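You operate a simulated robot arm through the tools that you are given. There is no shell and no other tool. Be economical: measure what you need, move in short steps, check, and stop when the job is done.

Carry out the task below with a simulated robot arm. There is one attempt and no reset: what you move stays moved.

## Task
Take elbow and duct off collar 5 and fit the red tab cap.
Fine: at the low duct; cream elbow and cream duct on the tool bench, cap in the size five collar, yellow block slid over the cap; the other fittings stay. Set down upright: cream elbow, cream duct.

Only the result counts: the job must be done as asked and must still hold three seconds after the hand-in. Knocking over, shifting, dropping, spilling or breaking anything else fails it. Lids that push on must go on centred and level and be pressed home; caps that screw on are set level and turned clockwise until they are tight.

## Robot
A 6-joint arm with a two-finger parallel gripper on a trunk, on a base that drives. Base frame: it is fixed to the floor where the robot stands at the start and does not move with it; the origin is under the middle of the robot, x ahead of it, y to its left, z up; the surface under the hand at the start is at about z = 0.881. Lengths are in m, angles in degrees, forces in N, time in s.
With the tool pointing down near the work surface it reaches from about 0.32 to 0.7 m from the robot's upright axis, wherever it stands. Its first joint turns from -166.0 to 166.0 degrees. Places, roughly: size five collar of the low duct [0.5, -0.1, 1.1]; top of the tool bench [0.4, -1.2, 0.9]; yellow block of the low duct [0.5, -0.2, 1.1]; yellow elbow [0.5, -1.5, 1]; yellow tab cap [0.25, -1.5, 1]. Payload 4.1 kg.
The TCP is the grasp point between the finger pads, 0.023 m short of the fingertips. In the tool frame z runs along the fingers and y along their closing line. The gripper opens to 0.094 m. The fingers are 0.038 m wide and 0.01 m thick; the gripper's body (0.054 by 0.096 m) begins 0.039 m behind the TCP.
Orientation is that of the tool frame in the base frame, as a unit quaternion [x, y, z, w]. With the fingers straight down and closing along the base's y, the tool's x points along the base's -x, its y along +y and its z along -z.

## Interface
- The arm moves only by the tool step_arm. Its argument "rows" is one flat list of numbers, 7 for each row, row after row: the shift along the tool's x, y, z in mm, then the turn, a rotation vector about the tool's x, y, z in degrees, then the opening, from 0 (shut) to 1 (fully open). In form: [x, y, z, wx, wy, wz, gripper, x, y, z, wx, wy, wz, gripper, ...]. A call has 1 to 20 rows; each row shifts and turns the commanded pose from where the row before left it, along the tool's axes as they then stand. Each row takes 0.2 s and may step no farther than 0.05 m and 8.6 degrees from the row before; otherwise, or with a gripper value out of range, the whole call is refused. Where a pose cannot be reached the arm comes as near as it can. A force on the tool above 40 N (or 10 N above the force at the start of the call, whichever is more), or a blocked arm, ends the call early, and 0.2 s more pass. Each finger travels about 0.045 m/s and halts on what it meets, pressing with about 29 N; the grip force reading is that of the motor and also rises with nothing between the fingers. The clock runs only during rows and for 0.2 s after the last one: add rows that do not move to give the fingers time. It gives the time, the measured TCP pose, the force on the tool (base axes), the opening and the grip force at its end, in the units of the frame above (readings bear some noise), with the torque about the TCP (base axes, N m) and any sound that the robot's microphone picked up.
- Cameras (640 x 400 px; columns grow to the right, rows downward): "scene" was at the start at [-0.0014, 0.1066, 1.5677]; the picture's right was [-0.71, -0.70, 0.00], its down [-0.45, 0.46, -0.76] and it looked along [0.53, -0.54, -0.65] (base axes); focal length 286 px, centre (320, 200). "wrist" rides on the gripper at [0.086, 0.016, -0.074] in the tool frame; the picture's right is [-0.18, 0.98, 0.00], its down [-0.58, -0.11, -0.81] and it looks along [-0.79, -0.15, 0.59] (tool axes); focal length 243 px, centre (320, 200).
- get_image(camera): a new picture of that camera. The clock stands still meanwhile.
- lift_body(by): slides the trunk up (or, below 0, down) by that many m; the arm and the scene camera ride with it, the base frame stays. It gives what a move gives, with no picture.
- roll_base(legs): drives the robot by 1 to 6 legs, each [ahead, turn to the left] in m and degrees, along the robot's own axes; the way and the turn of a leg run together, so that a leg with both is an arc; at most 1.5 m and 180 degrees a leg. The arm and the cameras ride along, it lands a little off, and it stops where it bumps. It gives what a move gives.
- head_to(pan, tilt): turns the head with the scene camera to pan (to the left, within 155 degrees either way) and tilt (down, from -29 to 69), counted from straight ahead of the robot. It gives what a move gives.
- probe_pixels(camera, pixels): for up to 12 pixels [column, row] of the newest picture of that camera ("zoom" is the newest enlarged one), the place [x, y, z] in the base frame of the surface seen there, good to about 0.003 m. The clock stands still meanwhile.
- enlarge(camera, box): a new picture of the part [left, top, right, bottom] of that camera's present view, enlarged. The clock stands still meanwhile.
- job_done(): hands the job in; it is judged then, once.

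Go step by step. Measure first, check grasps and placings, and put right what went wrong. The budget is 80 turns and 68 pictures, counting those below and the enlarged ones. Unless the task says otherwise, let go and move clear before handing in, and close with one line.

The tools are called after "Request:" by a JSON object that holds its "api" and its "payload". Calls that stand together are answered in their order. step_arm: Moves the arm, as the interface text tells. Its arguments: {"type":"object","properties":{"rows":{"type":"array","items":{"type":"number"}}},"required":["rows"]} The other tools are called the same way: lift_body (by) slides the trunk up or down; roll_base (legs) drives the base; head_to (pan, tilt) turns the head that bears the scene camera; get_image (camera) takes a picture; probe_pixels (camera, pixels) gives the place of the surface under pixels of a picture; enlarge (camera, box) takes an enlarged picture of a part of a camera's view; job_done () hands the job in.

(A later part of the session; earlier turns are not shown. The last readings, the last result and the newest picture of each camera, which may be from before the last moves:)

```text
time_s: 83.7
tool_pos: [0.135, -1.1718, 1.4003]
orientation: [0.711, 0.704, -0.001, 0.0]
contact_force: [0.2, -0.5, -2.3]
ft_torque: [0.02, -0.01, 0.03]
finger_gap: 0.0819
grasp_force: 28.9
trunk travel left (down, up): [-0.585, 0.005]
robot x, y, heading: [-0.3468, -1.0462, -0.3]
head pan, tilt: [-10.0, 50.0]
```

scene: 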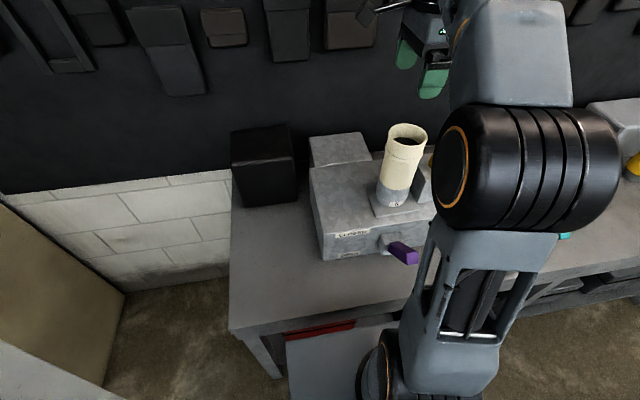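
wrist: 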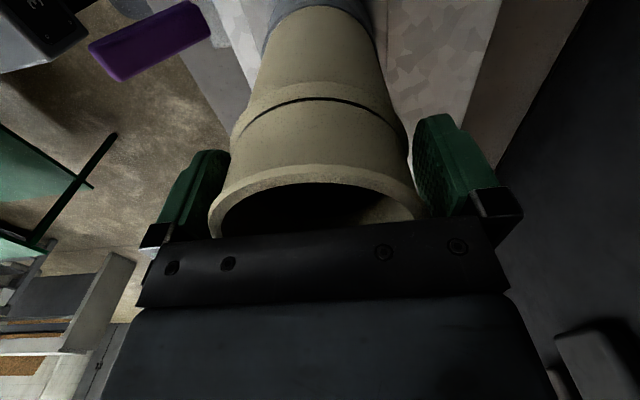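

The duct's bottom is about 0.139 below the TCP. I'll drive ahead and swing over to (0.48,-0.86), between the low duct's end and the purple cap.

Request:
{"api": "roll_base", "payload": {"legs": [[0.345, 0]]}}

Request:
{"api": "step_arm", "payload": {"rows": [45, 0, 0, 0, 0, 0, 0.5, 45, 0, 0, 0, 0, 0, 0.5, 45, 0, 0, 0, 0, 0, 0.5, 45, 0, 0, 0, 0, 0, 0.5, 45, 0, 0, 0, 0, 0, 0.5, 45, 0, 0, 0, 0, 0, 0.5, 40, 0, 0, 0, 0, 0, 0.5, 0, 0, 45, 0, 0, 0, 0.5, 0, 0, 45, 0, 0, 0, 0.5, 0, 0, 45, 0, 0, 0, 0.5, 0, 0, 45, 0, 0, 0, 0.5, 0, 0, 45, 0, 0, 0, 0.5, 0, 0, 45, 0, 0, 0, 0.5, 0, 0, 45, 0, 0, 0, 0.5, 0, 0, 20, 0, 0, 0, 0.5, 0, 0, 0, 0, 0, 0, 0.5]}}

Request:
{"api": "get_image", "payload": {"camera": "scene"}}

```text
time_s: 85.9
tool_pos: [0.4795, -1.1765, 1.3998]
orientation: [0.711, 0.703, -0.001, -0.001]
contact_force: [0.3, -0.2, -3.3]
ft_torque: [0.01, 0.03, 0.01]
finger_gap: 0.0817
grasp_force: 28.6
trunk travel left (down, up): [-0.585, 0.005]
robot x, y, heading: [-0.0012, -1.0493, -0.2]
head pan, tilt: [-10.0, 50.0]
```

```text
time_s: 89.3
tool_pos: [0.4804, -0.8664, 1.0649]
orientation: [0.711, 0.703, -0.001, 0.0]
contact_force: [-0.3, -0.2, -2.8]
ft_torque: [0.01, -0.01, 0.01]
finger_gap: 0.0814
grasp_force: 28.3
trunk travel left (down, up): [-0.585, 0.005]
robot x, y, heading: [-0.0048, -1.0499, -0.4]
head pan, tilt: [-10.0, 50.0]
```

```text
34 pictures are left
```

scene: 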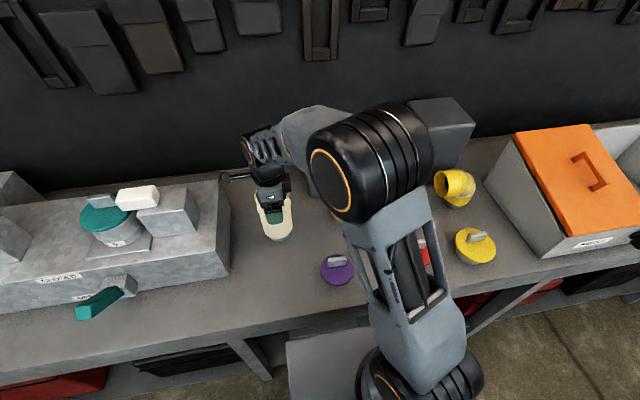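

The duct hangs clear at (275,220). I'll lower it to just above the expected touch, then creep down.

Request:
{"api": "step_arm", "payload": {"rows": [0, 0, 20, 0, 0, 0, 0.5, 0, 0, 15, 0, 0, 0, 0.5, 0, 0, 5, 0, 0, 0, 0.5, 0, 0, 0, 0, 0, 0, 0.5, 0, 0, 1.5, 0, 0, 0, 0.5, 0, 0, 1.5, 0, 0, 0, 0.5, 0, 0, 0, 0, 0, 0, 0.5]}}

Request:
{"api": "step_arm", "payload": {"rows": [0, 0, 1.5, 0, 0, 0, 0.5, 0, 0, 1.5, 0, 0, 0, 0.5, 0, 0, 0, 0, 0, 0, 0.5]}}

```text
time_s: 90.9
tool_pos: [0.4803, -0.8659, 1.022]
orientation: [0.711, 0.703, -0.001, -0.001]
contact_force: [0.3, 0.4, -1.8]
ft_torque: [0.01, -0.01, 0.01]
finger_gap: 0.0815
grasp_force: 29.1
trunk travel left (down, up): [-0.585, 0.005]
robot x, y, heading: [-0.003, -1.05, -0.4]
head pan, tilt: [-10.0, 50.0]
```

```text
time_s: 91.7
tool_pos: [0.4808, -0.8655, 1.0192]
orientation: [0.711, 0.703, -0.001, -0.001]
contact_force: [-0.2, -0.5, -1.7]
ft_torque: [0.03, 0.03, 0.0]
finger_gap: 0.0815
grasp_force: 29.1
trunk travel left (down, up): [-0.585, 0.005]
robot x, y, heading: [-0.0009, -1.0526, -0.5]
head pan, tilt: [-10.0, 50.0]
```

Request:
{"api": "step_arm", "payload": {"rows": [0, 0, 1.5, 0, 0, 0, 0.5, 0, 0, 1.5, 0, 0, 0, 0.5, 0, 0, 0, 0, 0, 0, 0.5]}}

Request:
{"api": "step_arm", "payload": {"rows": [0, 0, 1.2, 0, 0, 0, 0.5, 0, 0, 0, 0, 0, 0, 0.5]}}

```text
time_s: 92.5
tool_pos: [0.48, -0.8654, 1.0184]
orientation: [0.711, 0.703, 0.001, 0.0]
contact_force: [-1.5, 0.2, 19.8]
ft_torque: [-0.25, 0.47, -0.02]
finger_gap: 0.0816
grasp_force: 29.2
trunk travel left (down, up): [-0.585, 0.005]
robot x, y, heading: [0.0015, -1.0553, -0.1]
head pan, tilt: [-10.0, 50.0]
```

```text
time_s: 93.1
tool_pos: [0.4797, -0.8657, 1.0173]
orientation: [0.71, 0.704, 0.002, 0.0]
contact_force: [-0.9, 2.6, 21.0]
ft_torque: [0.04, 0.39, -0.03]
finger_gap: 0.0817
grasp_force: 29.1
trunk travel left (down, up): [-0.585, 0.005]
robot x, y, heading: [-0.0021, -1.0472, -0.4]
head pan, tilt: [-10.0, 50.0]
```

Contact at 20 N: the duct is standing. I'll ease off, open and rise straight up.

Request:
{"api": "step_arm", "payload": {"rows": [0, 0, -1.8, 0, 0, 0, 0.5, 0, 0, 0, 0, 0, 0, 0.5, 0, 0, 0, 0, 0, 0, 1, 0, 0, 0, 0, 0, 0, 1, 0, 0, 0, 0, 0, 0, 1, 0, 0, -10, 0, 0, 0, 1, 0, 0, -20, 0, 0, 0, 1, 0, 0, -40, 0, 0, 0, 1, 0, 0, -45, 0, 0, 0, 1, 0, 0, -45, 0, 0, 0, 1]}}

Request:
{"api": "get_image", "payload": {"camera": "scene"}}

```text
time_s: 95.3
tool_pos: [0.4797, -0.8667, 1.1772]
orientation: [0.711, 0.704, -0.001, 0.0]
contact_force: [-0.7, -1.1, 0.5]
ft_torque: [0.02, -0.01, -0.01]
finger_gap: 0.094
grasp_force: 0.1
trunk travel left (down, up): [-0.585, 0.005]
robot x, y, heading: [-0.0021, -1.052, -0.3]
head pan, tilt: [-10.0, 50.0]
```

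```text
33 pictures are left
```

scene: 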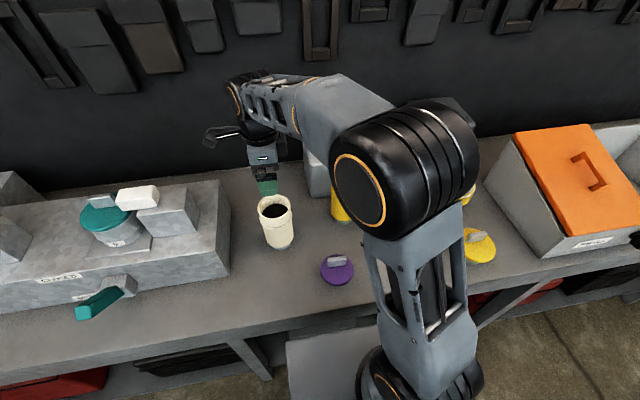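

The duct stands upright at (275,225). The white block overhangs its pedestal toward the teal cap at (137,197), which shows the finished arrangement. I'll zoom in on it as a reference and check the view of the red cap.

Request:
{"api": "enlarge", "payload": {"camera": "scene", "box": [60, 170, 220, 280]}}

Request:
{"api": "probe_pixels", "payload": {"camera": "zoom", "pixels": [[240, 80], [380, 75], [230, 110], [375, 110], [300, 90], [130, 125], [200, 115], [170, 130], [330, 150], [500, 130], [95, 170], [250, 145]]}}

```text
3.64 times, centred on (140, 225) of scene
```

zoom: 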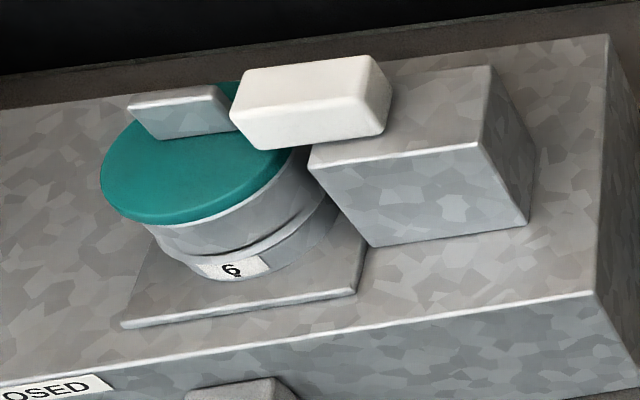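

```text
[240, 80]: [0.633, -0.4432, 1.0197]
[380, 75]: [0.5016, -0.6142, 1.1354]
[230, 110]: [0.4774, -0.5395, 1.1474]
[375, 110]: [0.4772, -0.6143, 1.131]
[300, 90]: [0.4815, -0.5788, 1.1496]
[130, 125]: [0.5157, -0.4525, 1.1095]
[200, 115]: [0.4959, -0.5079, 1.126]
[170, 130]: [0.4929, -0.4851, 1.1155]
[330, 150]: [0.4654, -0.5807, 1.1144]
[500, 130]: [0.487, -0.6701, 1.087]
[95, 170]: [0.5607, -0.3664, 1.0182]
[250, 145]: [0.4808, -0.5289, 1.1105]
```

In the finished arrangement the tab runs along y and the block overhangs the cap's edge. I'll move the hand above the red cap and take a wrist picture.

Request:
{"api": "step_arm", "payload": {"rows": [-34, -14, 0, 0, 0, 0, 1, -34, -14, 0, 0, 0, 0, 1, -34, -14, 0, 0, 0, 0, 1, -34, -14, 0, 0, 0, 0, 1, -34, -14, 0, 0, 0, 0, 1, -34, -14, 0, 0, 0, 0, 1, -34, -14, 0, 0, 0, 0, 1, -34, -14, 0, 0, 0, 0, 1, -34, -14, 0, 0, 0, 0, 1, -34, -14, 0, 0, 0, 0, 1, 0, 0, 30, 0, 0, 0, 1, 0, 0, 25, 0, 0, 0, 1, 0, 0, 0, 0, 0, 0, 1]}}

Request:
{"api": "get_image", "payload": {"camera": "wrist"}}

Request:
{"api": "get_image", "payload": {"camera": "scene"}}

```text
time_s: 98.1
tool_pos: [0.3376, -1.2035, 1.1225]
orientation: [0.711, 0.704, 0.0, -0.001]
contact_force: [0.5, -0.4, 0.0]
ft_torque: [0.02, 0.01, -0.01]
finger_gap: 0.094
grasp_force: 0.0
trunk travel left (down, up): [-0.585, 0.005]
robot x, y, heading: [-0.0011, -1.05, -0.6]
head pan, tilt: [-10.0, 50.0]
```

```text
31 pictures are left
```

wrist: 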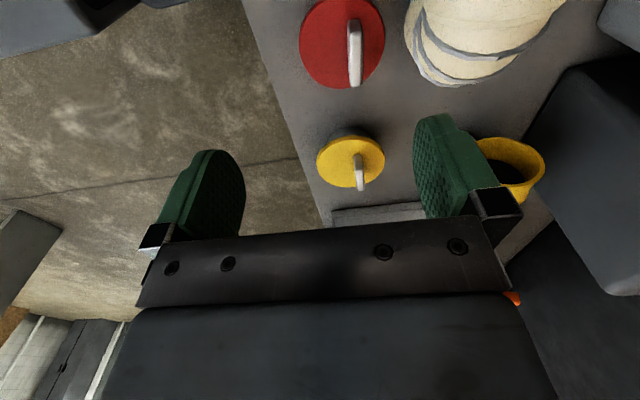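

```text
30 pictures are left
```

scene: 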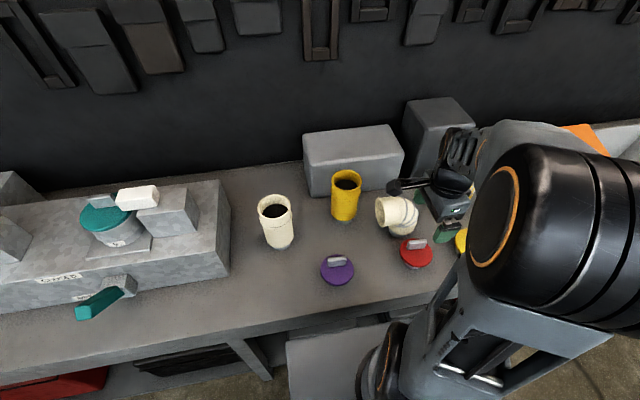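

The red cap and its tab show at (345,45) in the wrist picture. I'll enlarge it and probe the tab and disc.

Request:
{"api": "enlarge", "payload": {"camera": "wrist", "box": [275, 0, 419, 90]}}

Request:
{"api": "probe_pixels", "payload": {"camera": "zoom", "pixels": [[340, 95], [352, 95], [350, 370], [368, 370], [345, 230], [362, 230], [120, 180], [470, 180], [290, 385], [280, 10], [325, 200], [355, 380]]}}

```text
4.44 times, centred on (347, 45) of wrist
```

zoom: 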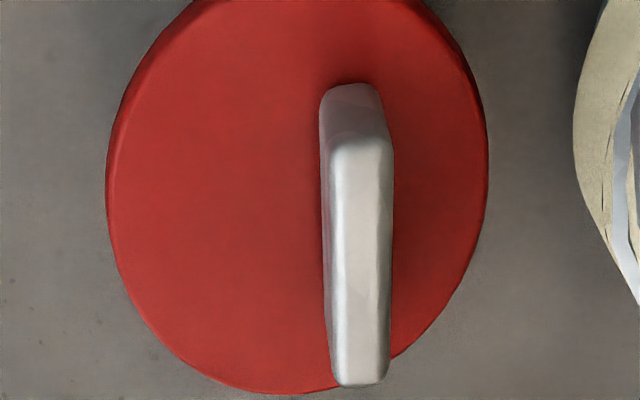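

```text
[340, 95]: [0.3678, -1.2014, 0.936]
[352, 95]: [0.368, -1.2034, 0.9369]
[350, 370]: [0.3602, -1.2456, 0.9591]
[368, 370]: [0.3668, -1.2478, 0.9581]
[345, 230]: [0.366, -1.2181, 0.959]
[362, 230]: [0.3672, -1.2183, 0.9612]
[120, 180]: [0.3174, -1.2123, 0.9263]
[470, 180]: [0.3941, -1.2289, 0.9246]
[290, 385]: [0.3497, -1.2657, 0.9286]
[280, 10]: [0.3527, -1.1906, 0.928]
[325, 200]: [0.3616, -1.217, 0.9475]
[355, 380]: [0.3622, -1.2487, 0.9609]
```

The disc centre is about (0.356,-1.226), and the tab is off-centre at (0.366,-1.225), long along y, top z 0.960. Closing along x would bring the hand's body too near the elbow. So I'll turn the hand to close along y and grip the tab's ends, with the camera on the -x side.

Request:
{"api": "step_arm", "payload": {"rows": [0, 0, 0, 0, 0, -8.2, 1, 0, 0, 0, 0, 0, -8.2, 1, 0, 0, 0, 0, 0, -8.2, 1, 0, 0, 0, 0, 0, -8.2, 1, 0, 0, 0, 0, 0, -8.2, 1, 0, 0, 0, 0, 0, -8.2, 1, 0, 0, 0, 0, 0, -8.2, 1, 0, 0, 0, 0, 0, -8.2, 1, 0, 0, 0, 0, 0, -8.2, 1, 0, 0, 0, 0, 0, -8.2, 1, 0, 0, 0, 0, 0, -8.6, 0.8, -29, -21, 0, 0, 0, 0, 0.8, 0, 0, 0, 0, 0, 0, 0.8]}}

Request:
{"api": "get_image", "payload": {"camera": "wrist"}}

```text
time_s: 100.9
tool_pos: [0.3666, -1.2237, 1.122]
orientation: [-0.001, 1.0, 0.0, -0.001]
contact_force: [0.4, -0.7, 0.1]
ft_torque: [0.02, 0.05, -0.05]
finger_gap: 0.0753
grasp_force: 0.1
trunk travel left (down, up): [-0.585, 0.005]
robot x, y, heading: [-0.0048, -1.0502, -0.5]
head pan, tilt: [-10.0, 50.0]
```

```text
28 pictures are left
```

wrist: 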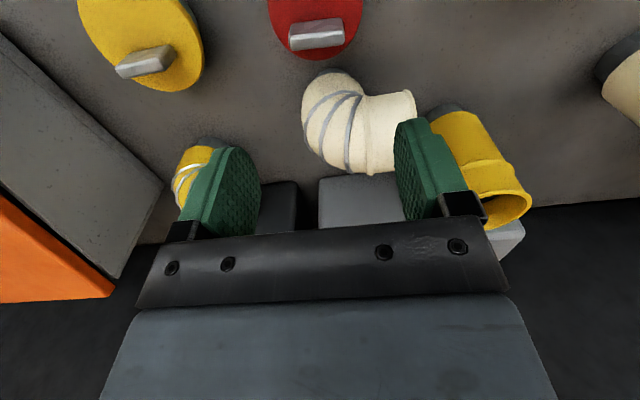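

Request:
{"api": "enlarge", "payload": {"camera": "wrist", "box": [250, 0, 380, 80]}}

Request:
{"api": "probe_pixels", "payload": {"camera": "zoom", "pixels": [[205, 150], [205, 215], [460, 110], [460, 180], [330, 120], [330, 170], [330, 200], [200, 190], [465, 150], [100, 80], [540, 80], [330, 250]]}}

```text
4.92 times, centred on (315, 40) of wrist
```

zoom: 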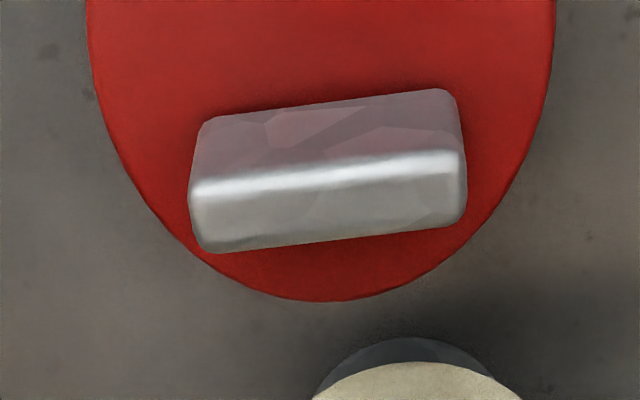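

```text
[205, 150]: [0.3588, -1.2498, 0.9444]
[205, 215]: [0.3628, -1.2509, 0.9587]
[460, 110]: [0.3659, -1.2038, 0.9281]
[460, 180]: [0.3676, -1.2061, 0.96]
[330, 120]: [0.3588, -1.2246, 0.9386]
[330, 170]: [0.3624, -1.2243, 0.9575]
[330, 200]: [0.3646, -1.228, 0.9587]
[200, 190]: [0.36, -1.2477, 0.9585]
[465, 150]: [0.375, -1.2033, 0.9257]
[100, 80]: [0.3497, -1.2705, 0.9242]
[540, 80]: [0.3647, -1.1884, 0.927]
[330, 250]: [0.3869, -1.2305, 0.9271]
```

The tab is centred on (0.3655,-1.227) and 49 mm long along y. I'll descend around it to z≈0.957.

Request:
{"api": "step_arm", "payload": {"rows": [1, -3, 0, 0, 0, 0, 0.75, 0, 0, 45, 0, 0, 0, 0.75, 0, 0, 45, 0, 0, 0, 0.75, 0, 0, 40, 0, 0, 0, 0.75, 0, 0, 20, 0, 0, 0, 0.75, 0, 0, 10, 0, 0, 0, 0.75, 0, 0, 5, 0, 0, 0, 0.75, 0, 0, 0, 0, 0, 0, 0.75]}}

Request:
{"api": "get_image", "payload": {"camera": "wrist"}}

```text
time_s: 102.7
tool_pos: [0.3637, -1.2272, 0.9561]
orientation: [0.001, 1.0, 0.001, -0.001]
contact_force: [-0.5, 1.0, -0.6]
ft_torque: [0.01, 0.04, 0.06]
finger_gap: 0.0702
grasp_force: 0.0
trunk travel left (down, up): [-0.585, 0.005]
robot x, y, heading: [-0.0006, -1.0504, -0.7]
head pan, tilt: [-10.0, 50.0]
```

```text
26 pictures are left
```

wrist: 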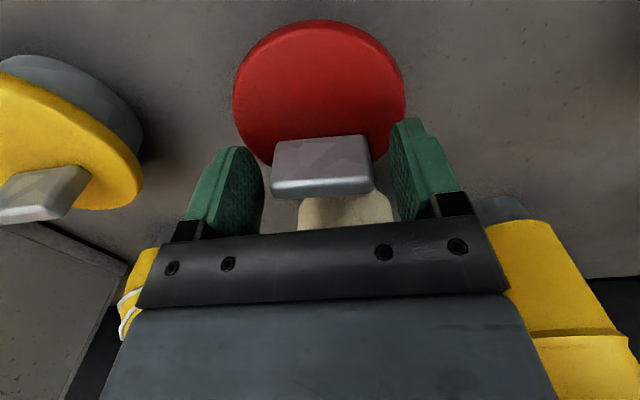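

The tab is centred between the pads. I'll close and lift a little.

Request:
{"api": "step_arm", "payload": {"rows": [0, 0, 0, 0, 0, 0, 0.3, 0, 0, 0, 0, 0, 0, 0.3, 0, 0, 0, 0, 0, 0, 0.3, 0, 0, 0, 0, 0, 0, 0.3, 0, 0, -15, 0, 0, 0, 0.3, 0, 0, -25, 0, 0, 0, 0.3, 0, 0, -40, 0, 0, 0, 0.3, 0, 0, 0, 0, 0, 0, 0.3]}}

Request:
{"api": "get_image", "payload": {"camera": "wrist"}}

```text
time_s: 104.5
tool_pos: [0.3652, -1.2263, 1.0369]
orientation: [0.0, 1.0, -0.001, -0.001]
contact_force: [0.2, -0.3, -0.1]
ft_torque: [-0.02, 0.01, 0.01]
finger_gap: 0.0501
grasp_force: 29.2
trunk travel left (down, up): [-0.585, 0.005]
robot x, y, heading: [-0.0066, -1.0486, -0.3]
head pan, tilt: [-10.0, 50.0]
```

```text
25 pictures are left
```

wrist: 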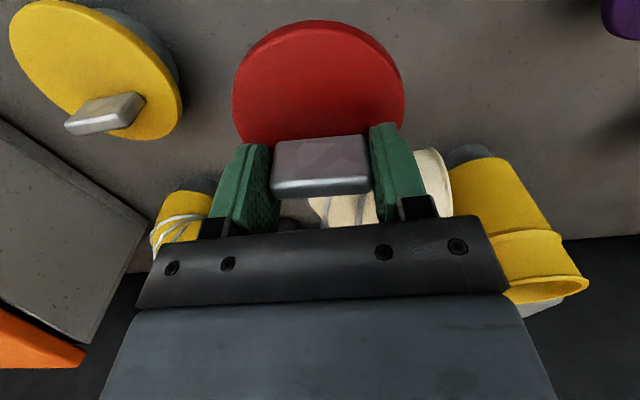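

The cap is gripped and lifted level. I'll probe the disc's edge to find its centre relative to the TCP.

Request:
{"api": "enlarge", "payload": {"camera": "wrist", "box": [218, 10, 418, 200]}}

Request:
{"api": "probe_pixels", "payload": {"camera": "wrist", "pixels": [[238, 100], [398, 85], [318, 28], [260, 50], [375, 45], [243, 130], [400, 110], [245, 75], [392, 65], [275, 190], [365, 187], [318, 130]]}}

```text
2.11 times, centred on (318, 105) of wrist
```

zoom: 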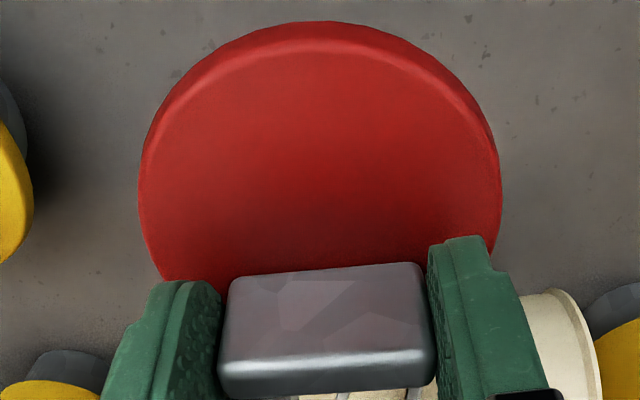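

```text
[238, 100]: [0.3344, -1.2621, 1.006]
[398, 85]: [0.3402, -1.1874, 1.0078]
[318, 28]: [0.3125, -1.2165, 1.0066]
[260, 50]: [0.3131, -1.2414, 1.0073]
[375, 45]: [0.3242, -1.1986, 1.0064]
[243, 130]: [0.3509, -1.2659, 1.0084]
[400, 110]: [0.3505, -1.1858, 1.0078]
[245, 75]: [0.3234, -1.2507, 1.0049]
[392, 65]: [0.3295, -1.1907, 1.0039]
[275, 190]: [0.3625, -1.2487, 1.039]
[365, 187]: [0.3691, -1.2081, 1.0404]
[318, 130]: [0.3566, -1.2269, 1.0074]
```

The disc centre is about 10.5 mm toward -x from the TCP, and y agrees. I'll raise the cap and drive back to the low duct.

Request:
{"api": "step_arm", "payload": {"rows": [0, 0, -45, 0, 0, 0, 0.3, 0, 0, -45, 0, 0, 0, 0.3, 0, 0, -45, 0, 0, 0, 0.3, 0, 0, -45, 0, 0, 0, 0.3, 0, 0, -45, 0, 0, 0, 0.3, 0, 0, -45, 0, 0, 0, 0.3, 0, 0, -20, 0, 0, 0, 0.3, 0, 0, 0, 0, 0, 0, 0.3]}}

Request:
{"api": "roll_base", "payload": {"legs": [[-0.345, 0], [0, 90], [1.05, 0], [0, -90]]}}

```text
time_s: 106.3
tool_pos: [0.3656, -1.2287, 1.3263]
orientation: [-0.001, 1.0, 0.0, -0.001]
contact_force: [0.8, 0.3, -0.5]
ft_torque: [0.03, -0.03, -0.01]
finger_gap: 0.0502
grasp_force: 29.1
trunk travel left (down, up): [-0.585, 0.005]
robot x, y, heading: [-0.0025, -1.0512, -0.6]
head pan, tilt: [-10.0, 50.0]
```

```text
time_s: 121.2
tool_pos: [0.0183, -0.1822, 1.3268]
orientation: [0.0, 1.0, 0.001, 0.0]
contact_force: [0.1, 0.3, -1.0]
ft_torque: [0.05, -0.05, -0.04]
finger_gap: 0.0496
grasp_force: 28.6
trunk travel left (down, up): [-0.585, 0.005]
robot x, y, heading: [-0.3498, -0.0034, -0.3]
head pan, tilt: [-10.0, 50.0]
```

Request:
{"api": "roll_base", "payload": {"legs": [[0.348, 0.3]]}}

Request:
{"api": "head_to", "payload": {"pan": -18, "tilt": 45}}

Request:
{"api": "get_image", "payload": {"camera": "scene"}}

```text
time_s: 123.5
tool_pos: [0.3719, -0.1799, 1.3276]
orientation: [-0.003, 1.0, 0.0, 0.0]
contact_force: [0.5, 0.8, -1.9]
ft_torque: [0.03, 0.01, 0.03]
finger_gap: 0.0495
grasp_force: 29.4
trunk travel left (down, up): [-0.585, 0.005]
robot x, y, heading: [-0.0005, -0.0019, 0.0]
head pan, tilt: [-10.0, 50.0]
```

```text
time_s: 124.2
tool_pos: [0.3711, -0.1806, 1.3255]
orientation: [-0.004, 1.0, 0.0, -0.001]
contact_force: [-0.3, 0.0, -1.0]
ft_torque: [-0.04, 0.01, -0.01]
finger_gap: 0.0495
grasp_force: 28.9
trunk travel left (down, up): [-0.585, 0.005]
robot x, y, heading: [0.0031, -0.0054, -0.1]
head pan, tilt: [-18.0, 45.0]
```

```text
23 pictures are left
```

scene: 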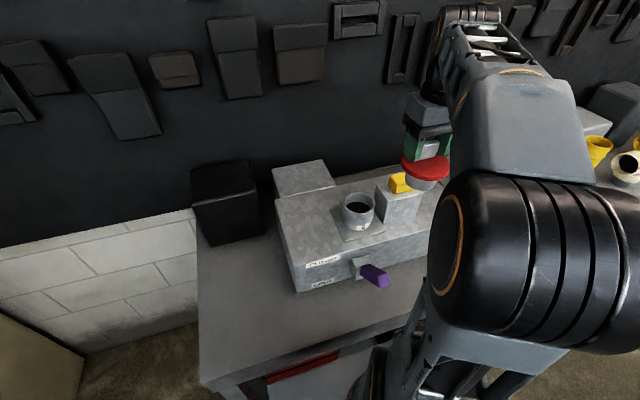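

The collar is open at (358,205) and the cap is held at (427,170). I'll enlarge and probe the collar rim and block.

Request:
{"api": "enlarge", "payload": {"camera": "scene", "box": [320, 160, 432, 240]}}

Request:
{"api": "probe_pixels", "payload": {"camera": "zoom", "pixels": [[131, 235], [303, 232], [220, 290], [215, 190], [150, 265], [280, 270], [150, 208], [275, 205], [440, 85], [400, 100], [455, 130], [490, 110]]}}

Request:
{"api": "probe_pixels", "payload": {"camera": "zoom", "pixels": [[395, 75], [420, 60], [500, 120], [360, 185], [310, 170], [400, 200], [500, 190], [400, 140], [365, 150], [500, 150], [400, 290], [460, 92]]}}

```text
5.00 times, centred on (376, 200) of scene
```

zoom: 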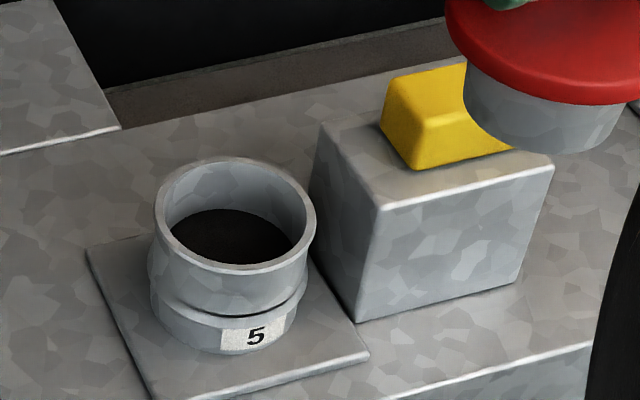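

```text
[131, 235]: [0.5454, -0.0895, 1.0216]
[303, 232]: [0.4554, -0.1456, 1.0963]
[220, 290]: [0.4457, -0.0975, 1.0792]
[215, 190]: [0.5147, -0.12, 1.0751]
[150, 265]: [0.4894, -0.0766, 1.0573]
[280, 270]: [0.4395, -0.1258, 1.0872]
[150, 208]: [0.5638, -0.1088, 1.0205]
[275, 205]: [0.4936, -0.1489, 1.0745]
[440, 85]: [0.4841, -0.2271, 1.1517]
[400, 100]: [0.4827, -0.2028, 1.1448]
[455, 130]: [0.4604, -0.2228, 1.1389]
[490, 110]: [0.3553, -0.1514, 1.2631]
```

```text
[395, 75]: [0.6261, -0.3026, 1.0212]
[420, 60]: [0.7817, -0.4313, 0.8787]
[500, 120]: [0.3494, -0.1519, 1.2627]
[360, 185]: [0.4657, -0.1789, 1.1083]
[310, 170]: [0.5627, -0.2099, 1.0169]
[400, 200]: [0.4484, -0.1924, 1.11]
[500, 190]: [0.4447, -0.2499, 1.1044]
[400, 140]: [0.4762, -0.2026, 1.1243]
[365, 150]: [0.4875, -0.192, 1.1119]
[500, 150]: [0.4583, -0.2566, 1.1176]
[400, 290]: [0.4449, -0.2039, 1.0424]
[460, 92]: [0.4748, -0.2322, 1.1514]
```

Request:
{"api": "probe_pixels", "payload": {"camera": "zoom", "pixels": [[159, 225], [311, 222], [235, 268], [228, 161], [185, 252], [295, 250], [177, 180], [288, 178], [200, 262], [272, 264], [200, 166], [305, 195]]}}

```text
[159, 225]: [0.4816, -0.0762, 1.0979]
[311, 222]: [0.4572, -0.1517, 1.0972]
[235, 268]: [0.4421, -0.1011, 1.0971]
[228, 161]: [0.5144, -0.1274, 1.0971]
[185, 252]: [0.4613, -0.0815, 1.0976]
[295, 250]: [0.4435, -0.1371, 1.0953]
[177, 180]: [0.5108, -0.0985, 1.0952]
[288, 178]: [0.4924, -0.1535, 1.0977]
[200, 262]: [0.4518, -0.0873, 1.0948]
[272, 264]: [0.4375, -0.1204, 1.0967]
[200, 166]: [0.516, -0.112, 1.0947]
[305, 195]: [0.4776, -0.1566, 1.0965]
```

The collar rim is centred on about (0.479,-0.117) at z 1.097. I'll bring the cap over it, with its plug bottom about 15 mm above the rim, and check alignment.

Request:
{"api": "step_arm", "payload": {"rows": [-39, 21, 0, 0, 0, 0, 0.3, -39, 21, 0, 0, 0, 0, 0.3, -40, 21, 0, 0, 0, 0, 0.3, 0, 0, 45, 0, 0, 0, 0.3, 0, 0, 45, 0, 0, 0, 0.3, 0, 0, 40, 0, 0, 0, 0.3, 0, 0, 0, 0, 0, 0, 0.3, 0, 0, 0, 0, 0, 0, 0.3]}}

Request:
{"api": "enlarge", "payload": {"camera": "scene", "box": [302, 140, 414, 220]}}

```text
time_s: 126.0
tool_pos: [0.4885, -0.1167, 1.1966]
orientation: [-0.005, 1.0, 0.0, 0.0]
contact_force: [0.7, -0.2, -0.9]
ft_torque: [0.03, -0.02, 0.02]
finger_gap: 0.0496
grasp_force: 28.6
trunk travel left (down, up): [-0.585, 0.005]
robot x, y, heading: [0.0008, -0.0022, -0.1]
head pan, tilt: [-18.0, 45.0]
```

```text
5.00 times, centred on (358, 180) of scene
```

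zoom: 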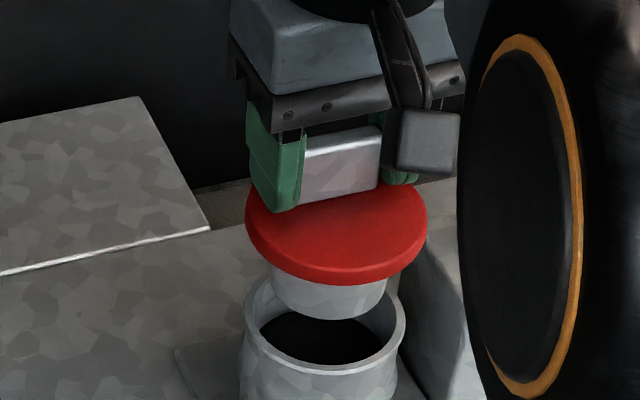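

Request:
{"api": "probe_pixels", "payload": {"camera": "zoom", "pixels": [[250, 215], [424, 225], [330, 268], [275, 250], [400, 252], [305, 262], [365, 268], [247, 318], [402, 325], [320, 366], [265, 345], [385, 350]]}}

```text
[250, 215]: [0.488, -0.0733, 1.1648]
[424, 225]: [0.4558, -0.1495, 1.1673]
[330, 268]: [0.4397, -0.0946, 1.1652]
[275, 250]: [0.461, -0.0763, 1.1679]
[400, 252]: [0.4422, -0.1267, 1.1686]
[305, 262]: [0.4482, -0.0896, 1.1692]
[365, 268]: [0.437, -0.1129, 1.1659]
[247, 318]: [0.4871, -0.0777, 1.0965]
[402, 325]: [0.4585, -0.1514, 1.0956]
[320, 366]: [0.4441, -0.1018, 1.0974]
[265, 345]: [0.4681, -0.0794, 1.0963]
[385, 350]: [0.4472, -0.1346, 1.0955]
```

The cap's centre reads about 1–3 mm toward +y of the collar's. I'll nudge it by -1.5 mm in y and descend gently, watching side forces.

Request:
{"api": "step_arm", "payload": {"rows": [0.5, -1.5, 0, 0, 0, 0, 0.3, 0, 0, 10, 0, 0, 0, 0.3, 0, 0, 10, 0, 0, 0, 0.3, 0, 0, 6, 0, 0, 0, 0.3, 0, 0, 4, 0, 0, 0, 0.3, 0, 0, 4, 0, 0, 0, 0.3, 0, 0, 0, 0, 0, 0, 0.3]}}

Request:
{"api": "enlarge", "payload": {"camera": "scene", "box": [302, 150, 414, 230]}}

```text
time_s: 127.6
tool_pos: [0.4891, -0.1181, 1.1624]
orientation: [-0.005, 1.0, 0.0, -0.001]
contact_force: [0.6, 0.3, -1.2]
ft_torque: [-0.01, 0.04, 0.0]
finger_gap: 0.0492
grasp_force: 29.3
trunk travel left (down, up): [-0.585, 0.005]
robot x, y, heading: [0.0011, -0.0043, 0.1]
head pan, tilt: [-18.0, 45.0]
```

```text
5.00 times, centred on (358, 190) of scene
```

zoom: 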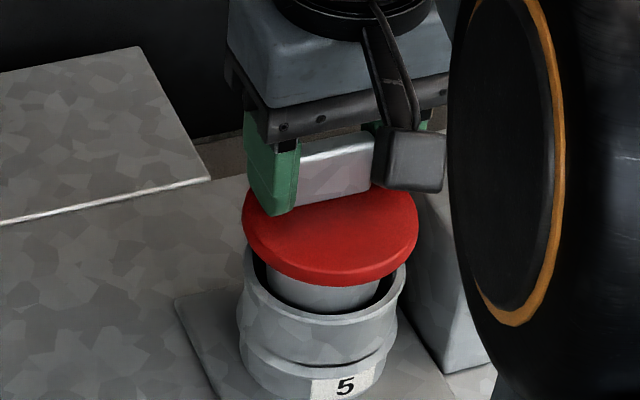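

The plug is entering the collar without side force, and the disc is centred over the rim. I'll continue down in small steps.

Request:
{"api": "step_arm", "payload": {"rows": [0, 0, 4, 0, 0, 0, 0.3, 0, 0, 4, 0, 0, 0, 0.3, 0, 0, 4, 0, 0, 0, 0.3, 0, 0, 4, 0, 0, 0, 0.3, 0, 0, 3, 0, 0, 0, 0.3, 0, 0, 0, 0, 0, 0, 0.3]}}

```text
time_s: 129.0
tool_pos: [0.488, -0.1167, 1.1433]
orientation: [-0.004, 1.0, 0.0, -0.002]
contact_force: [-0.5, 0.7, -0.8]
ft_torque: [0.0, -0.01, -0.01]
finger_gap: 0.0498
grasp_force: 28.9
trunk travel left (down, up): [-0.585, 0.005]
robot x, y, heading: [0.0044, -0.0033, 0.2]
head pan, tilt: [-18.0, 45.0]
```

Request:
{"api": "step_arm", "payload": {"rows": [0, 0, 3, 0, 0, 0, 0.3, 0, 0, 2, 0, 0, 0, 0.3, 0, 0, 2, 0, 0, 0, 0.3, 0, 0, 2, 0, 0, 0, 0.3, 0, 0, 0, 0, 0, 0, 0.3]}}

Request:
{"api": "enlarge", "payload": {"camera": "scene", "box": [302, 150, 414, 230]}}

```text
time_s: 130.2
tool_pos: [0.4879, -0.1171, 1.1357]
orientation: [-0.004, 1.0, 0.0, 0.002]
contact_force: [3.6, -0.6, 20.2]
ft_torque: [0.0, -0.1, -0.1]
finger_gap: 0.0497
grasp_force: 28.5
trunk travel left (down, up): [-0.585, 0.005]
robot x, y, heading: [-0.0017, -0.0051, 0.2]
head pan, tilt: [-18.0, 45.0]
```

```text
5.00 times, centred on (358, 190) of scene
```

zoom: 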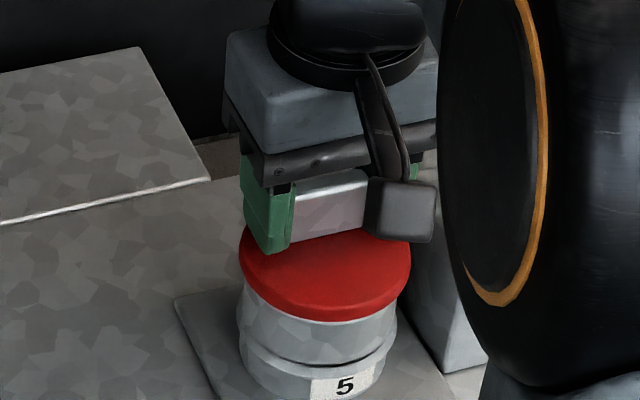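

The disc sits on the rim with 20 N of contact. I'll press a little harder to confirm it is home.

Request:
{"api": "step_arm", "payload": {"rows": [0, 0, 1, 0, 0, 0, 0.3, 0, 0, 1, 0, 0, 0, 0.3, 0, 0, 0, 0, 0, 0, 0.3]}}

Request:
{"api": "probe_pixels", "payload": {"camera": "zoom", "pixels": [[250, 255], [405, 265], [325, 305], [330, 270], [270, 280], [385, 290], [300, 255], [380, 250], [325, 315], [325, 325]]}}

```text
time_s: 131.0
tool_pos: [0.487, -0.1171, 1.133]
orientation: [-0.006, 1.0, 0.001, 0.001]
contact_force: [3.4, -0.2, 21.0]
ft_torque: [0.01, -0.2, -0.01]
finger_gap: 0.0495
grasp_force: 28.9
trunk travel left (down, up): [-0.585, 0.005]
robot x, y, heading: [0.0026, -0.0054, 0.4]
head pan, tilt: [-18.0, 45.0]
```

```text
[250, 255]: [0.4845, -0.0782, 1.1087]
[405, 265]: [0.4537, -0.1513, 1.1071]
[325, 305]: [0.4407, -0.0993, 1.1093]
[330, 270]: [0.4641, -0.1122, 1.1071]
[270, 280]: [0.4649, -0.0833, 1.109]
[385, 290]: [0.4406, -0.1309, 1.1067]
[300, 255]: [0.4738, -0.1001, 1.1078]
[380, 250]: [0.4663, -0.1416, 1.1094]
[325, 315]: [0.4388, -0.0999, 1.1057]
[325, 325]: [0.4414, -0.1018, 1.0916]
```

The hand moved down 2 mm at constant force: either the cap is still sinking or the pads are slipping. I'll look at the disc height.

Request:
{"api": "enlarge", "payload": {"camera": "scene", "box": [302, 150, 414, 230]}}

Request:
{"api": "probe_pixels", "payload": {"camera": "zoom", "pixels": [[255, 260], [400, 270], [325, 300], [330, 275], [275, 280], [380, 290], [300, 260], [365, 255], [310, 280], [345, 285]]}}

```text
5.00 times, centred on (358, 190) of scene
```

zoom: 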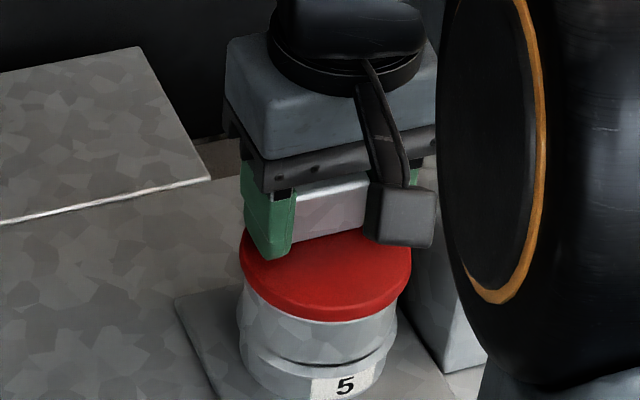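

```text
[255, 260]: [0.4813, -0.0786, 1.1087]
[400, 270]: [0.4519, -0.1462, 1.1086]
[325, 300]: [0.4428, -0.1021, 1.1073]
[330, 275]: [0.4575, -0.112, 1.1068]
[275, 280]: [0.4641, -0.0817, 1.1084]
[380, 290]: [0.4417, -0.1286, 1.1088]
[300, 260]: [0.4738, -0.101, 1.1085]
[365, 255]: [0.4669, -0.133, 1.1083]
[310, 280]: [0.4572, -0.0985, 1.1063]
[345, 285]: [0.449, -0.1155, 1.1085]
```

The disc stayed at 1.108 and level, and the pads slipped slightly on the tab. I'll open a bit, shift over the disc's centre with the fingertips straddling the tab, and press evenly on the disc.

Request:
{"api": "step_arm", "payload": {"rows": [0, 0, -2, 0, 0, 0, 0.3, 0, 0, 0, 0, 0, 0, 0.62, 0, 0, -1, 0, 0, 0, 0.62, 9, 0, 0, 0, 0, 0, 0.62, 0, 0, 2, 0, 0, 0, 0.62, 0, 0, 2, 0, 0, 0, 0.62, 0, 0, 1, 0, 0, 0, 0.62, 0, 0, 0, 0, 0, 0, 0.62]}}

Request:
{"api": "step_arm", "payload": {"rows": [0, 0, 1.5, 0, 0, 0, 0.62, 0, 0, 1.5, 0, 0, 0, 0.62, 0, 0, 1.5, 0, 0, 0, 0.62, 0, 0, 0, 0, 0, 0, 0.62]}}

```text
time_s: 132.8
tool_pos: [0.4803, -0.1169, 1.1307]
orientation: [-0.004, 1.0, -0.001, -0.001]
contact_force: [-1.0, -0.7, 2.4]
ft_torque: [-0.09, -0.04, -0.02]
finger_gap: 0.0583
grasp_force: 0.2
trunk travel left (down, up): [-0.585, 0.005]
robot x, y, heading: [-0.0008, -0.0102, 0.1]
head pan, tilt: [-18.0, 45.0]
```

```text
time_s: 133.7
tool_pos: [0.4793, -0.1176, 1.1302]
orientation: [-0.004, 1.0, -0.002, 0.006]
contact_force: [-4.3, 0.6, 17.3]
ft_torque: [0.25, 0.38, 0.07]
finger_gap: 0.0582
grasp_force: 0.7
trunk travel left (down, up): [-0.585, 0.005]
robot x, y, heading: [0.0031, -0.0043, 0.2]
head pan, tilt: [-18.0, 45.0]
stopped in row 4: the force on the tool passed its limit at 42 N (the readings are from after the stop); the commanded pose is now the measured one
```

I pressed to 42 N and the disc did not sink any further. I'll rise and check the cap is level and centred.

Request:
{"api": "step_arm", "payload": {"rows": [0, 0, -5, 0, 0, 0, 0.62, 0, 0, -30, 0, 0, 0, 0.62, 0, 0, -40, 0, 0, 0, 0.62, 0, 0, -40, 0, 0, 0, 0.62, 0, -40, 0, 0, 0, 0, 0.62, 30, -40, 0, 0, 0, 0, 0.62, 0, 0, 0, 0, 0, 0, 0.62]}}

Request:
{"api": "enlarge", "payload": {"camera": "scene", "box": [302, 150, 442, 250]}}

Request:
{"api": "get_image", "payload": {"camera": "wrist"}}

```text
time_s: 135.3
tool_pos: [0.451, -0.1968, 1.2419]
orientation: [-0.005, 1.0, -0.001, 0.004]
contact_force: [-0.1, 0.2, 0.0]
ft_torque: [0.0, 0.04, -0.01]
finger_gap: 0.0582
grasp_force: 0.1
trunk travel left (down, up): [-0.585, 0.005]
robot x, y, heading: [0.0044, -0.0085, -0.0]
head pan, tilt: [-18.0, 45.0]
```

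```text
4.00 times, centred on (372, 200) of scene
```

zoom: 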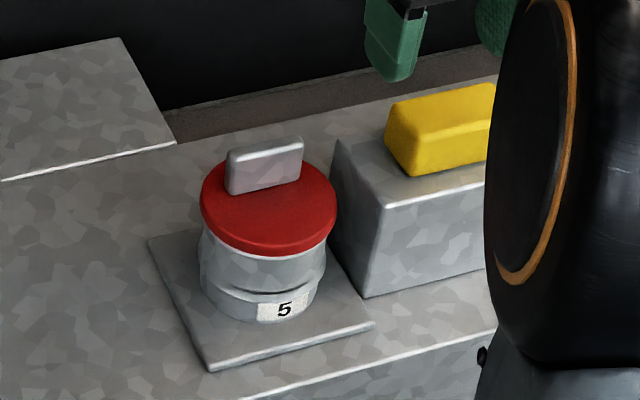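

```text
16 pictures are left
```

wrist: 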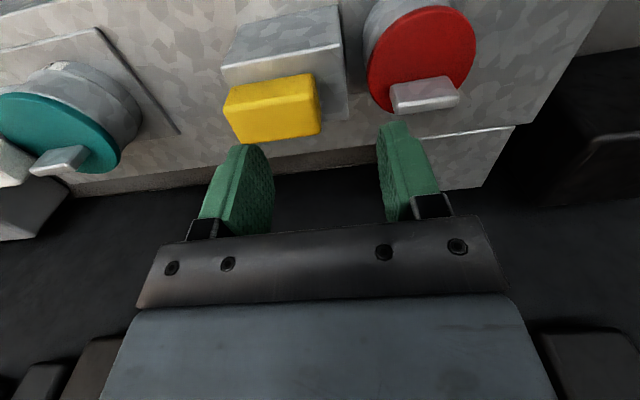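

The red cap is seated level. Now the yellow block: I'll probe its extents from the wrist view.

Request:
{"api": "enlarge", "payload": {"camera": "wrist", "box": [210, 50, 370, 150]}}

Request:
{"api": "probe_pixels", "payload": {"camera": "zoom", "pixels": [[70, 180], [80, 245], [100, 350], [410, 110], [430, 200], [435, 300], [250, 150], [250, 220], [250, 300], [250, 345], [420, 230], [60, 200]]}}

```text
4.00 times, centred on (290, 100) of wrist
```

zoom: 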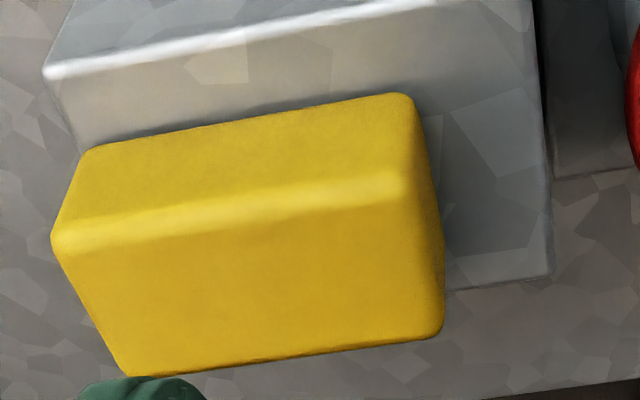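

```text
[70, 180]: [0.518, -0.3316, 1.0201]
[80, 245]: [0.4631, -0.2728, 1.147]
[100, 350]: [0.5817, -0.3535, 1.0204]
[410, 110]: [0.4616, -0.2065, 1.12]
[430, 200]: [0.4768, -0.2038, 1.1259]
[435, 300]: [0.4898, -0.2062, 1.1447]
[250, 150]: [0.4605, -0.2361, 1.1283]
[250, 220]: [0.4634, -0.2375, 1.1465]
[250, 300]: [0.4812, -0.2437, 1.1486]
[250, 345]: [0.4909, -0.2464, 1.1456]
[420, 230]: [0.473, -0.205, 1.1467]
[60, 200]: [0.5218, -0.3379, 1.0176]
```

The block spans x 0.459–0.499, y -0.203 to -0.278 and z 1.11–1.15, and the tab's near end is at y≈-0.142. I'll close the fingers, come down behind the block at y≈-0.300, and then push it toward +y.

Request:
{"api": "step_arm", "payload": {"rows": [0, -35, 0, 0, 0, 0, 0, -14, -35, 0, 0, 0, 0, 0, -14, -35, 0, 0, 0, 0, 0, 0, 0, 0, 0, 0, 0, 0, 0, 0, 0, 0, 0, 0, 0, 0, 0, 40, 0, 0, 0, 0, 0, 0, 40, 0, 0, 0, 0, 0, 0, 18, 0, 0, 0, 0, 0, 0, 0, 0, 0, 0, 0]}}

Request:
{"api": "get_image", "payload": {"camera": "scene"}}

Request:
{"api": "get_image", "payload": {"camera": "wrist"}}

```text
time_s: 137.3
tool_pos: [0.481, -0.303, 1.1446]
orientation: [-0.004, 1.0, -0.001, 0.003]
contact_force: [-1.0, 0.3, -0.6]
ft_torque: [-0.01, 0.0, 0.01]
finger_gap: 0.0
grasp_force: 29.1
trunk travel left (down, up): [-0.585, 0.005]
robot x, y, heading: [0.0038, -0.0065, 0.2]
head pan, tilt: [-18.0, 45.0]
```

```text
14 pictures are left
```

scene: 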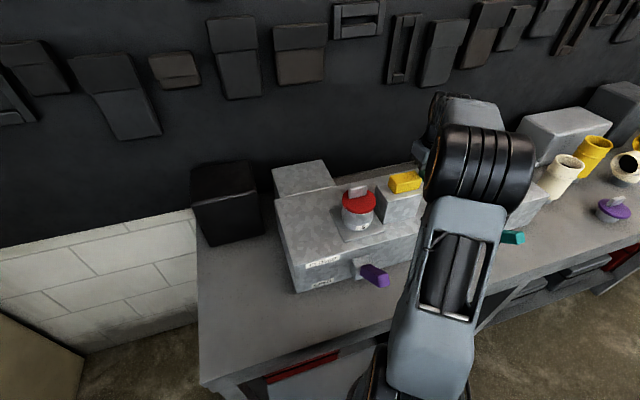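

```text
13 pictures are left
```

wrist: 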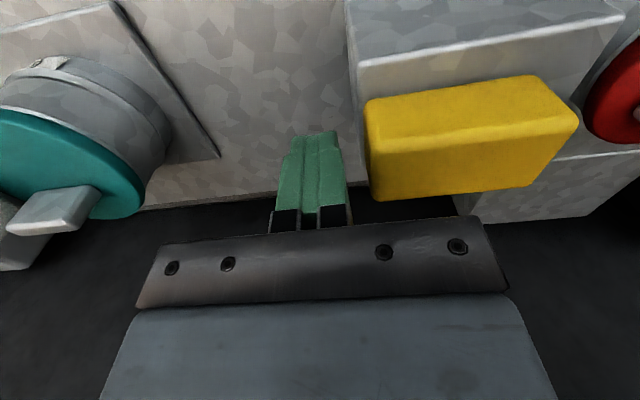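

The closed fingers are behind the block (318,175 against 375,150). I'll push +y in small steps, part of the way first.

Request:
{"api": "step_arm", "payload": {"rows": [0, 8, 0, 0, 0, 0, 0, 0, 6, 0, 0, 0, 0, 0, 0, 6, 0, 0, 0, 0, 0, 0, 6, 0, 0, 0, 0, 0, 0, 6, 0, 0, 0, 0, 0, 0, 6, 0, 0, 0, 0, 0, 0, 0, 0, 0, 0, 0, 0]}}

Request:
{"api": "get_image", "payload": {"camera": "wrist"}}

```text
time_s: 138.9
tool_pos: [0.4797, -0.2642, 1.1445]
orientation: [-0.004, 1.0, -0.001, 0.004]
contact_force: [-0.1, -1.5, -0.2]
ft_torque: [0.0, 0.01, -0.05]
finger_gap: 0.0002
grasp_force: 28.3
trunk travel left (down, up): [-0.585, 0.005]
robot x, y, heading: [0.0, -0.0056, 0.3]
head pan, tilt: [-18.0, 45.0]
```

```text
12 pictures are left
```

wrist: 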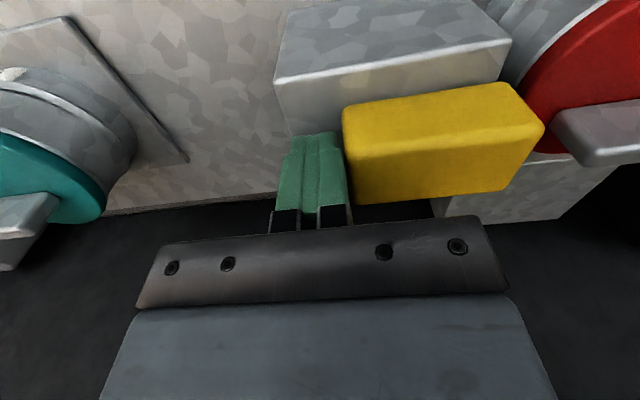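

The block slides straight with about 1.5 N. I'll push 24 mm more and measure the gap to the tab.

Request:
{"api": "step_arm", "payload": {"rows": [0, 6, 0, 0, 0, 0, 0, 0, 6, 0, 0, 0, 0, 0, 0, 6, 0, 0, 0, 0, 0, 0, 6, 0, 0, 0, 0, 0, 0, 0, 0, 0, 0, 0, 0]}}

Request:
{"api": "enlarge", "payload": {"camera": "scene", "box": [322, 160, 434, 230]}}

Request:
{"api": "probe_pixels", "payload": {"camera": "zoom", "pixels": [[220, 150], [250, 150], [300, 150], [350, 100], [330, 130], [370, 130], [280, 130], [240, 200]]}}

```text
time_s: 140.1
tool_pos: [0.4785, -0.2401, 1.1452]
orientation: [-0.005, 1.0, -0.001, 0.003]
contact_force: [-0.3, -0.3, 0.1]
ft_torque: [0.01, -0.03, -0.01]
finger_gap: 0.0
grasp_force: 29.3
trunk travel left (down, up): [-0.585, 0.005]
robot x, y, heading: [0.0004, -0.0084, 0.1]
head pan, tilt: [-18.0, 45.0]
```

```text
5.71 times, centred on (378, 195) of scene
```

zoom: 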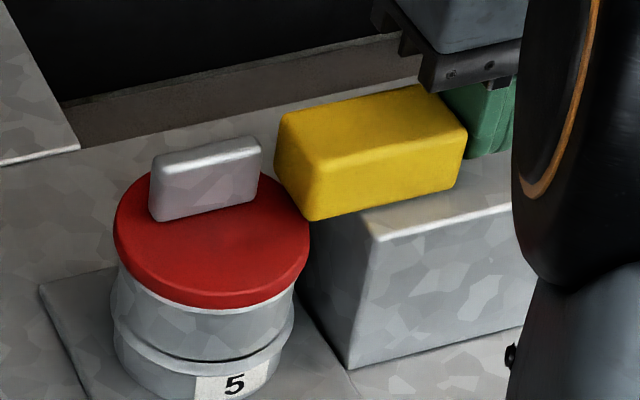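

```text
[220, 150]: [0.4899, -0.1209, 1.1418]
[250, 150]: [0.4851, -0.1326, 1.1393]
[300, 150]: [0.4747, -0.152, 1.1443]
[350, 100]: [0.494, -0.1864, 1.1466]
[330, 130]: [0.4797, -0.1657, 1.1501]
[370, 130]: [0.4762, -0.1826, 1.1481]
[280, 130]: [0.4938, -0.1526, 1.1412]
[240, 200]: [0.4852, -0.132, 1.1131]
```

The block's near end is at y≈-0.152, just over the cap's edge, with about 14 mm left to the tab. I'll push 10 mm more.

Request:
{"api": "step_arm", "payload": {"rows": [0, 4, 0, 0, 0, 0, 0, 0, 3, 0, 0, 0, 0, 0, 0, 3, 0, 0, 0, 0, 0, 0, 0, 0, 0, 0, 0, 0]}}

Request:
{"api": "enlarge", "payload": {"camera": "scene", "box": [322, 160, 434, 230]}}

Request:
{"api": "probe_pixels", "payload": {"camera": "zoom", "pixels": [[255, 155], [258, 185], [262, 140], [265, 160], [270, 150], [285, 150], [300, 140], [245, 150]]}}

```text
time_s: 141.1
tool_pos: [0.4788, -0.2379, 1.1453]
orientation: [-0.004, 1.0, -0.001, 0.005]
contact_force: [0.0, -34.6, 0.6]
ft_torque: [0.04, 0.0, -0.34]
finger_gap: 0.0
grasp_force: 29.0
trunk travel left (down, up): [-0.585, 0.005]
robot x, y, heading: [0.0006, -0.006, -0.0]
head pan, tilt: [-18.0, 45.0]
```

```text
5.71 times, centred on (378, 195) of scene
```

zoom: 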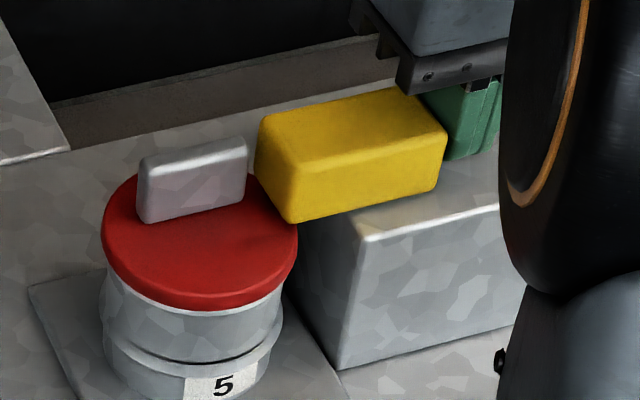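

```text
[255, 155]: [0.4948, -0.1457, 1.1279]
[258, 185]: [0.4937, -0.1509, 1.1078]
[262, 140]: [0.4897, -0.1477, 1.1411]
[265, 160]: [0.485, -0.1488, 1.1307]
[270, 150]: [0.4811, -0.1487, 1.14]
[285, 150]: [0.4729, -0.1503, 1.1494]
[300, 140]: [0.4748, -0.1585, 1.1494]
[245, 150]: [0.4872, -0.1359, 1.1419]
```

The block stopped firmly (34 N) with a small gap left to the tab, so it is at its end stop over the cap's edge. I'll back off, rise and inspect.

Request:
{"api": "step_arm", "payload": {"rows": [0, -5, 0, 0, 0, 0, 0, 0, -15, 0, 0, 0, 0, 0, 0, -20, 0, 0, 0, 0, 0, 0, 0, -40, 0, 0, 0, 0, 0, 0, -45, 0, 0, 0, 0, 20, -30, -20, 0, 0, 0, 0.3, 25, -40, 0, 0, 0, 0, 0.3, 0, 0, 0, 0, 0, 0, 0.3]}}

Request:
{"api": "get_image", "payload": {"camera": "scene"}}

Request:
{"api": "enlarge", "payload": {"camera": "scene", "box": [302, 160, 446, 250]}}

Request:
{"api": "probe_pixels", "payload": {"camera": "zoom", "pixels": [[195, 200], [300, 200], [250, 235], [280, 150], [240, 150], [300, 130], [340, 120], [220, 225]]}}

```text
time_s: 142.9
tool_pos: [0.4349, -0.3412, 1.2497]
orientation: [-0.005, 1.0, -0.001, 0.004]
contact_force: [0.4, -0.3, 0.0]
ft_torque: [-0.01, -0.01, 0.01]
finger_gap: 0.0283
grasp_force: 0.1
trunk travel left (down, up): [-0.585, 0.005]
robot x, y, heading: [0.0003, -0.0073, 0.1]
head pan, tilt: [-18.0, 45.0]
```

```text
9 pictures are left
```

scene: 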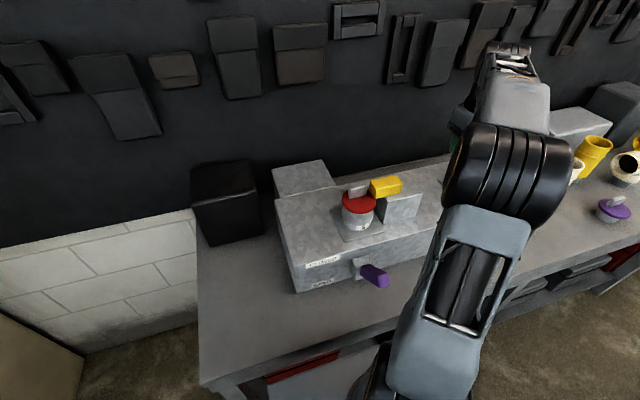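

```text
4.44 times, centred on (374, 205) of scene
```

zoom: 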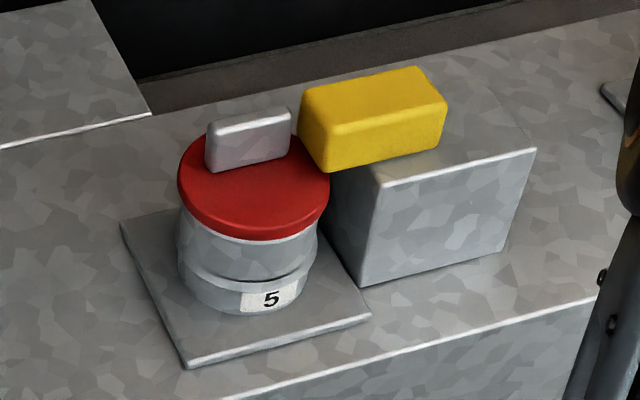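

```text
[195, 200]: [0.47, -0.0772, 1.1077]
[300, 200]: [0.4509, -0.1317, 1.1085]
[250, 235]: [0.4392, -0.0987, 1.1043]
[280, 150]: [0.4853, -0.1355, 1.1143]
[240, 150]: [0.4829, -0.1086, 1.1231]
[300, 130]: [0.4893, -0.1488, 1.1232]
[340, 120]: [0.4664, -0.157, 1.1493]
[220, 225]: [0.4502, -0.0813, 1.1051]
```

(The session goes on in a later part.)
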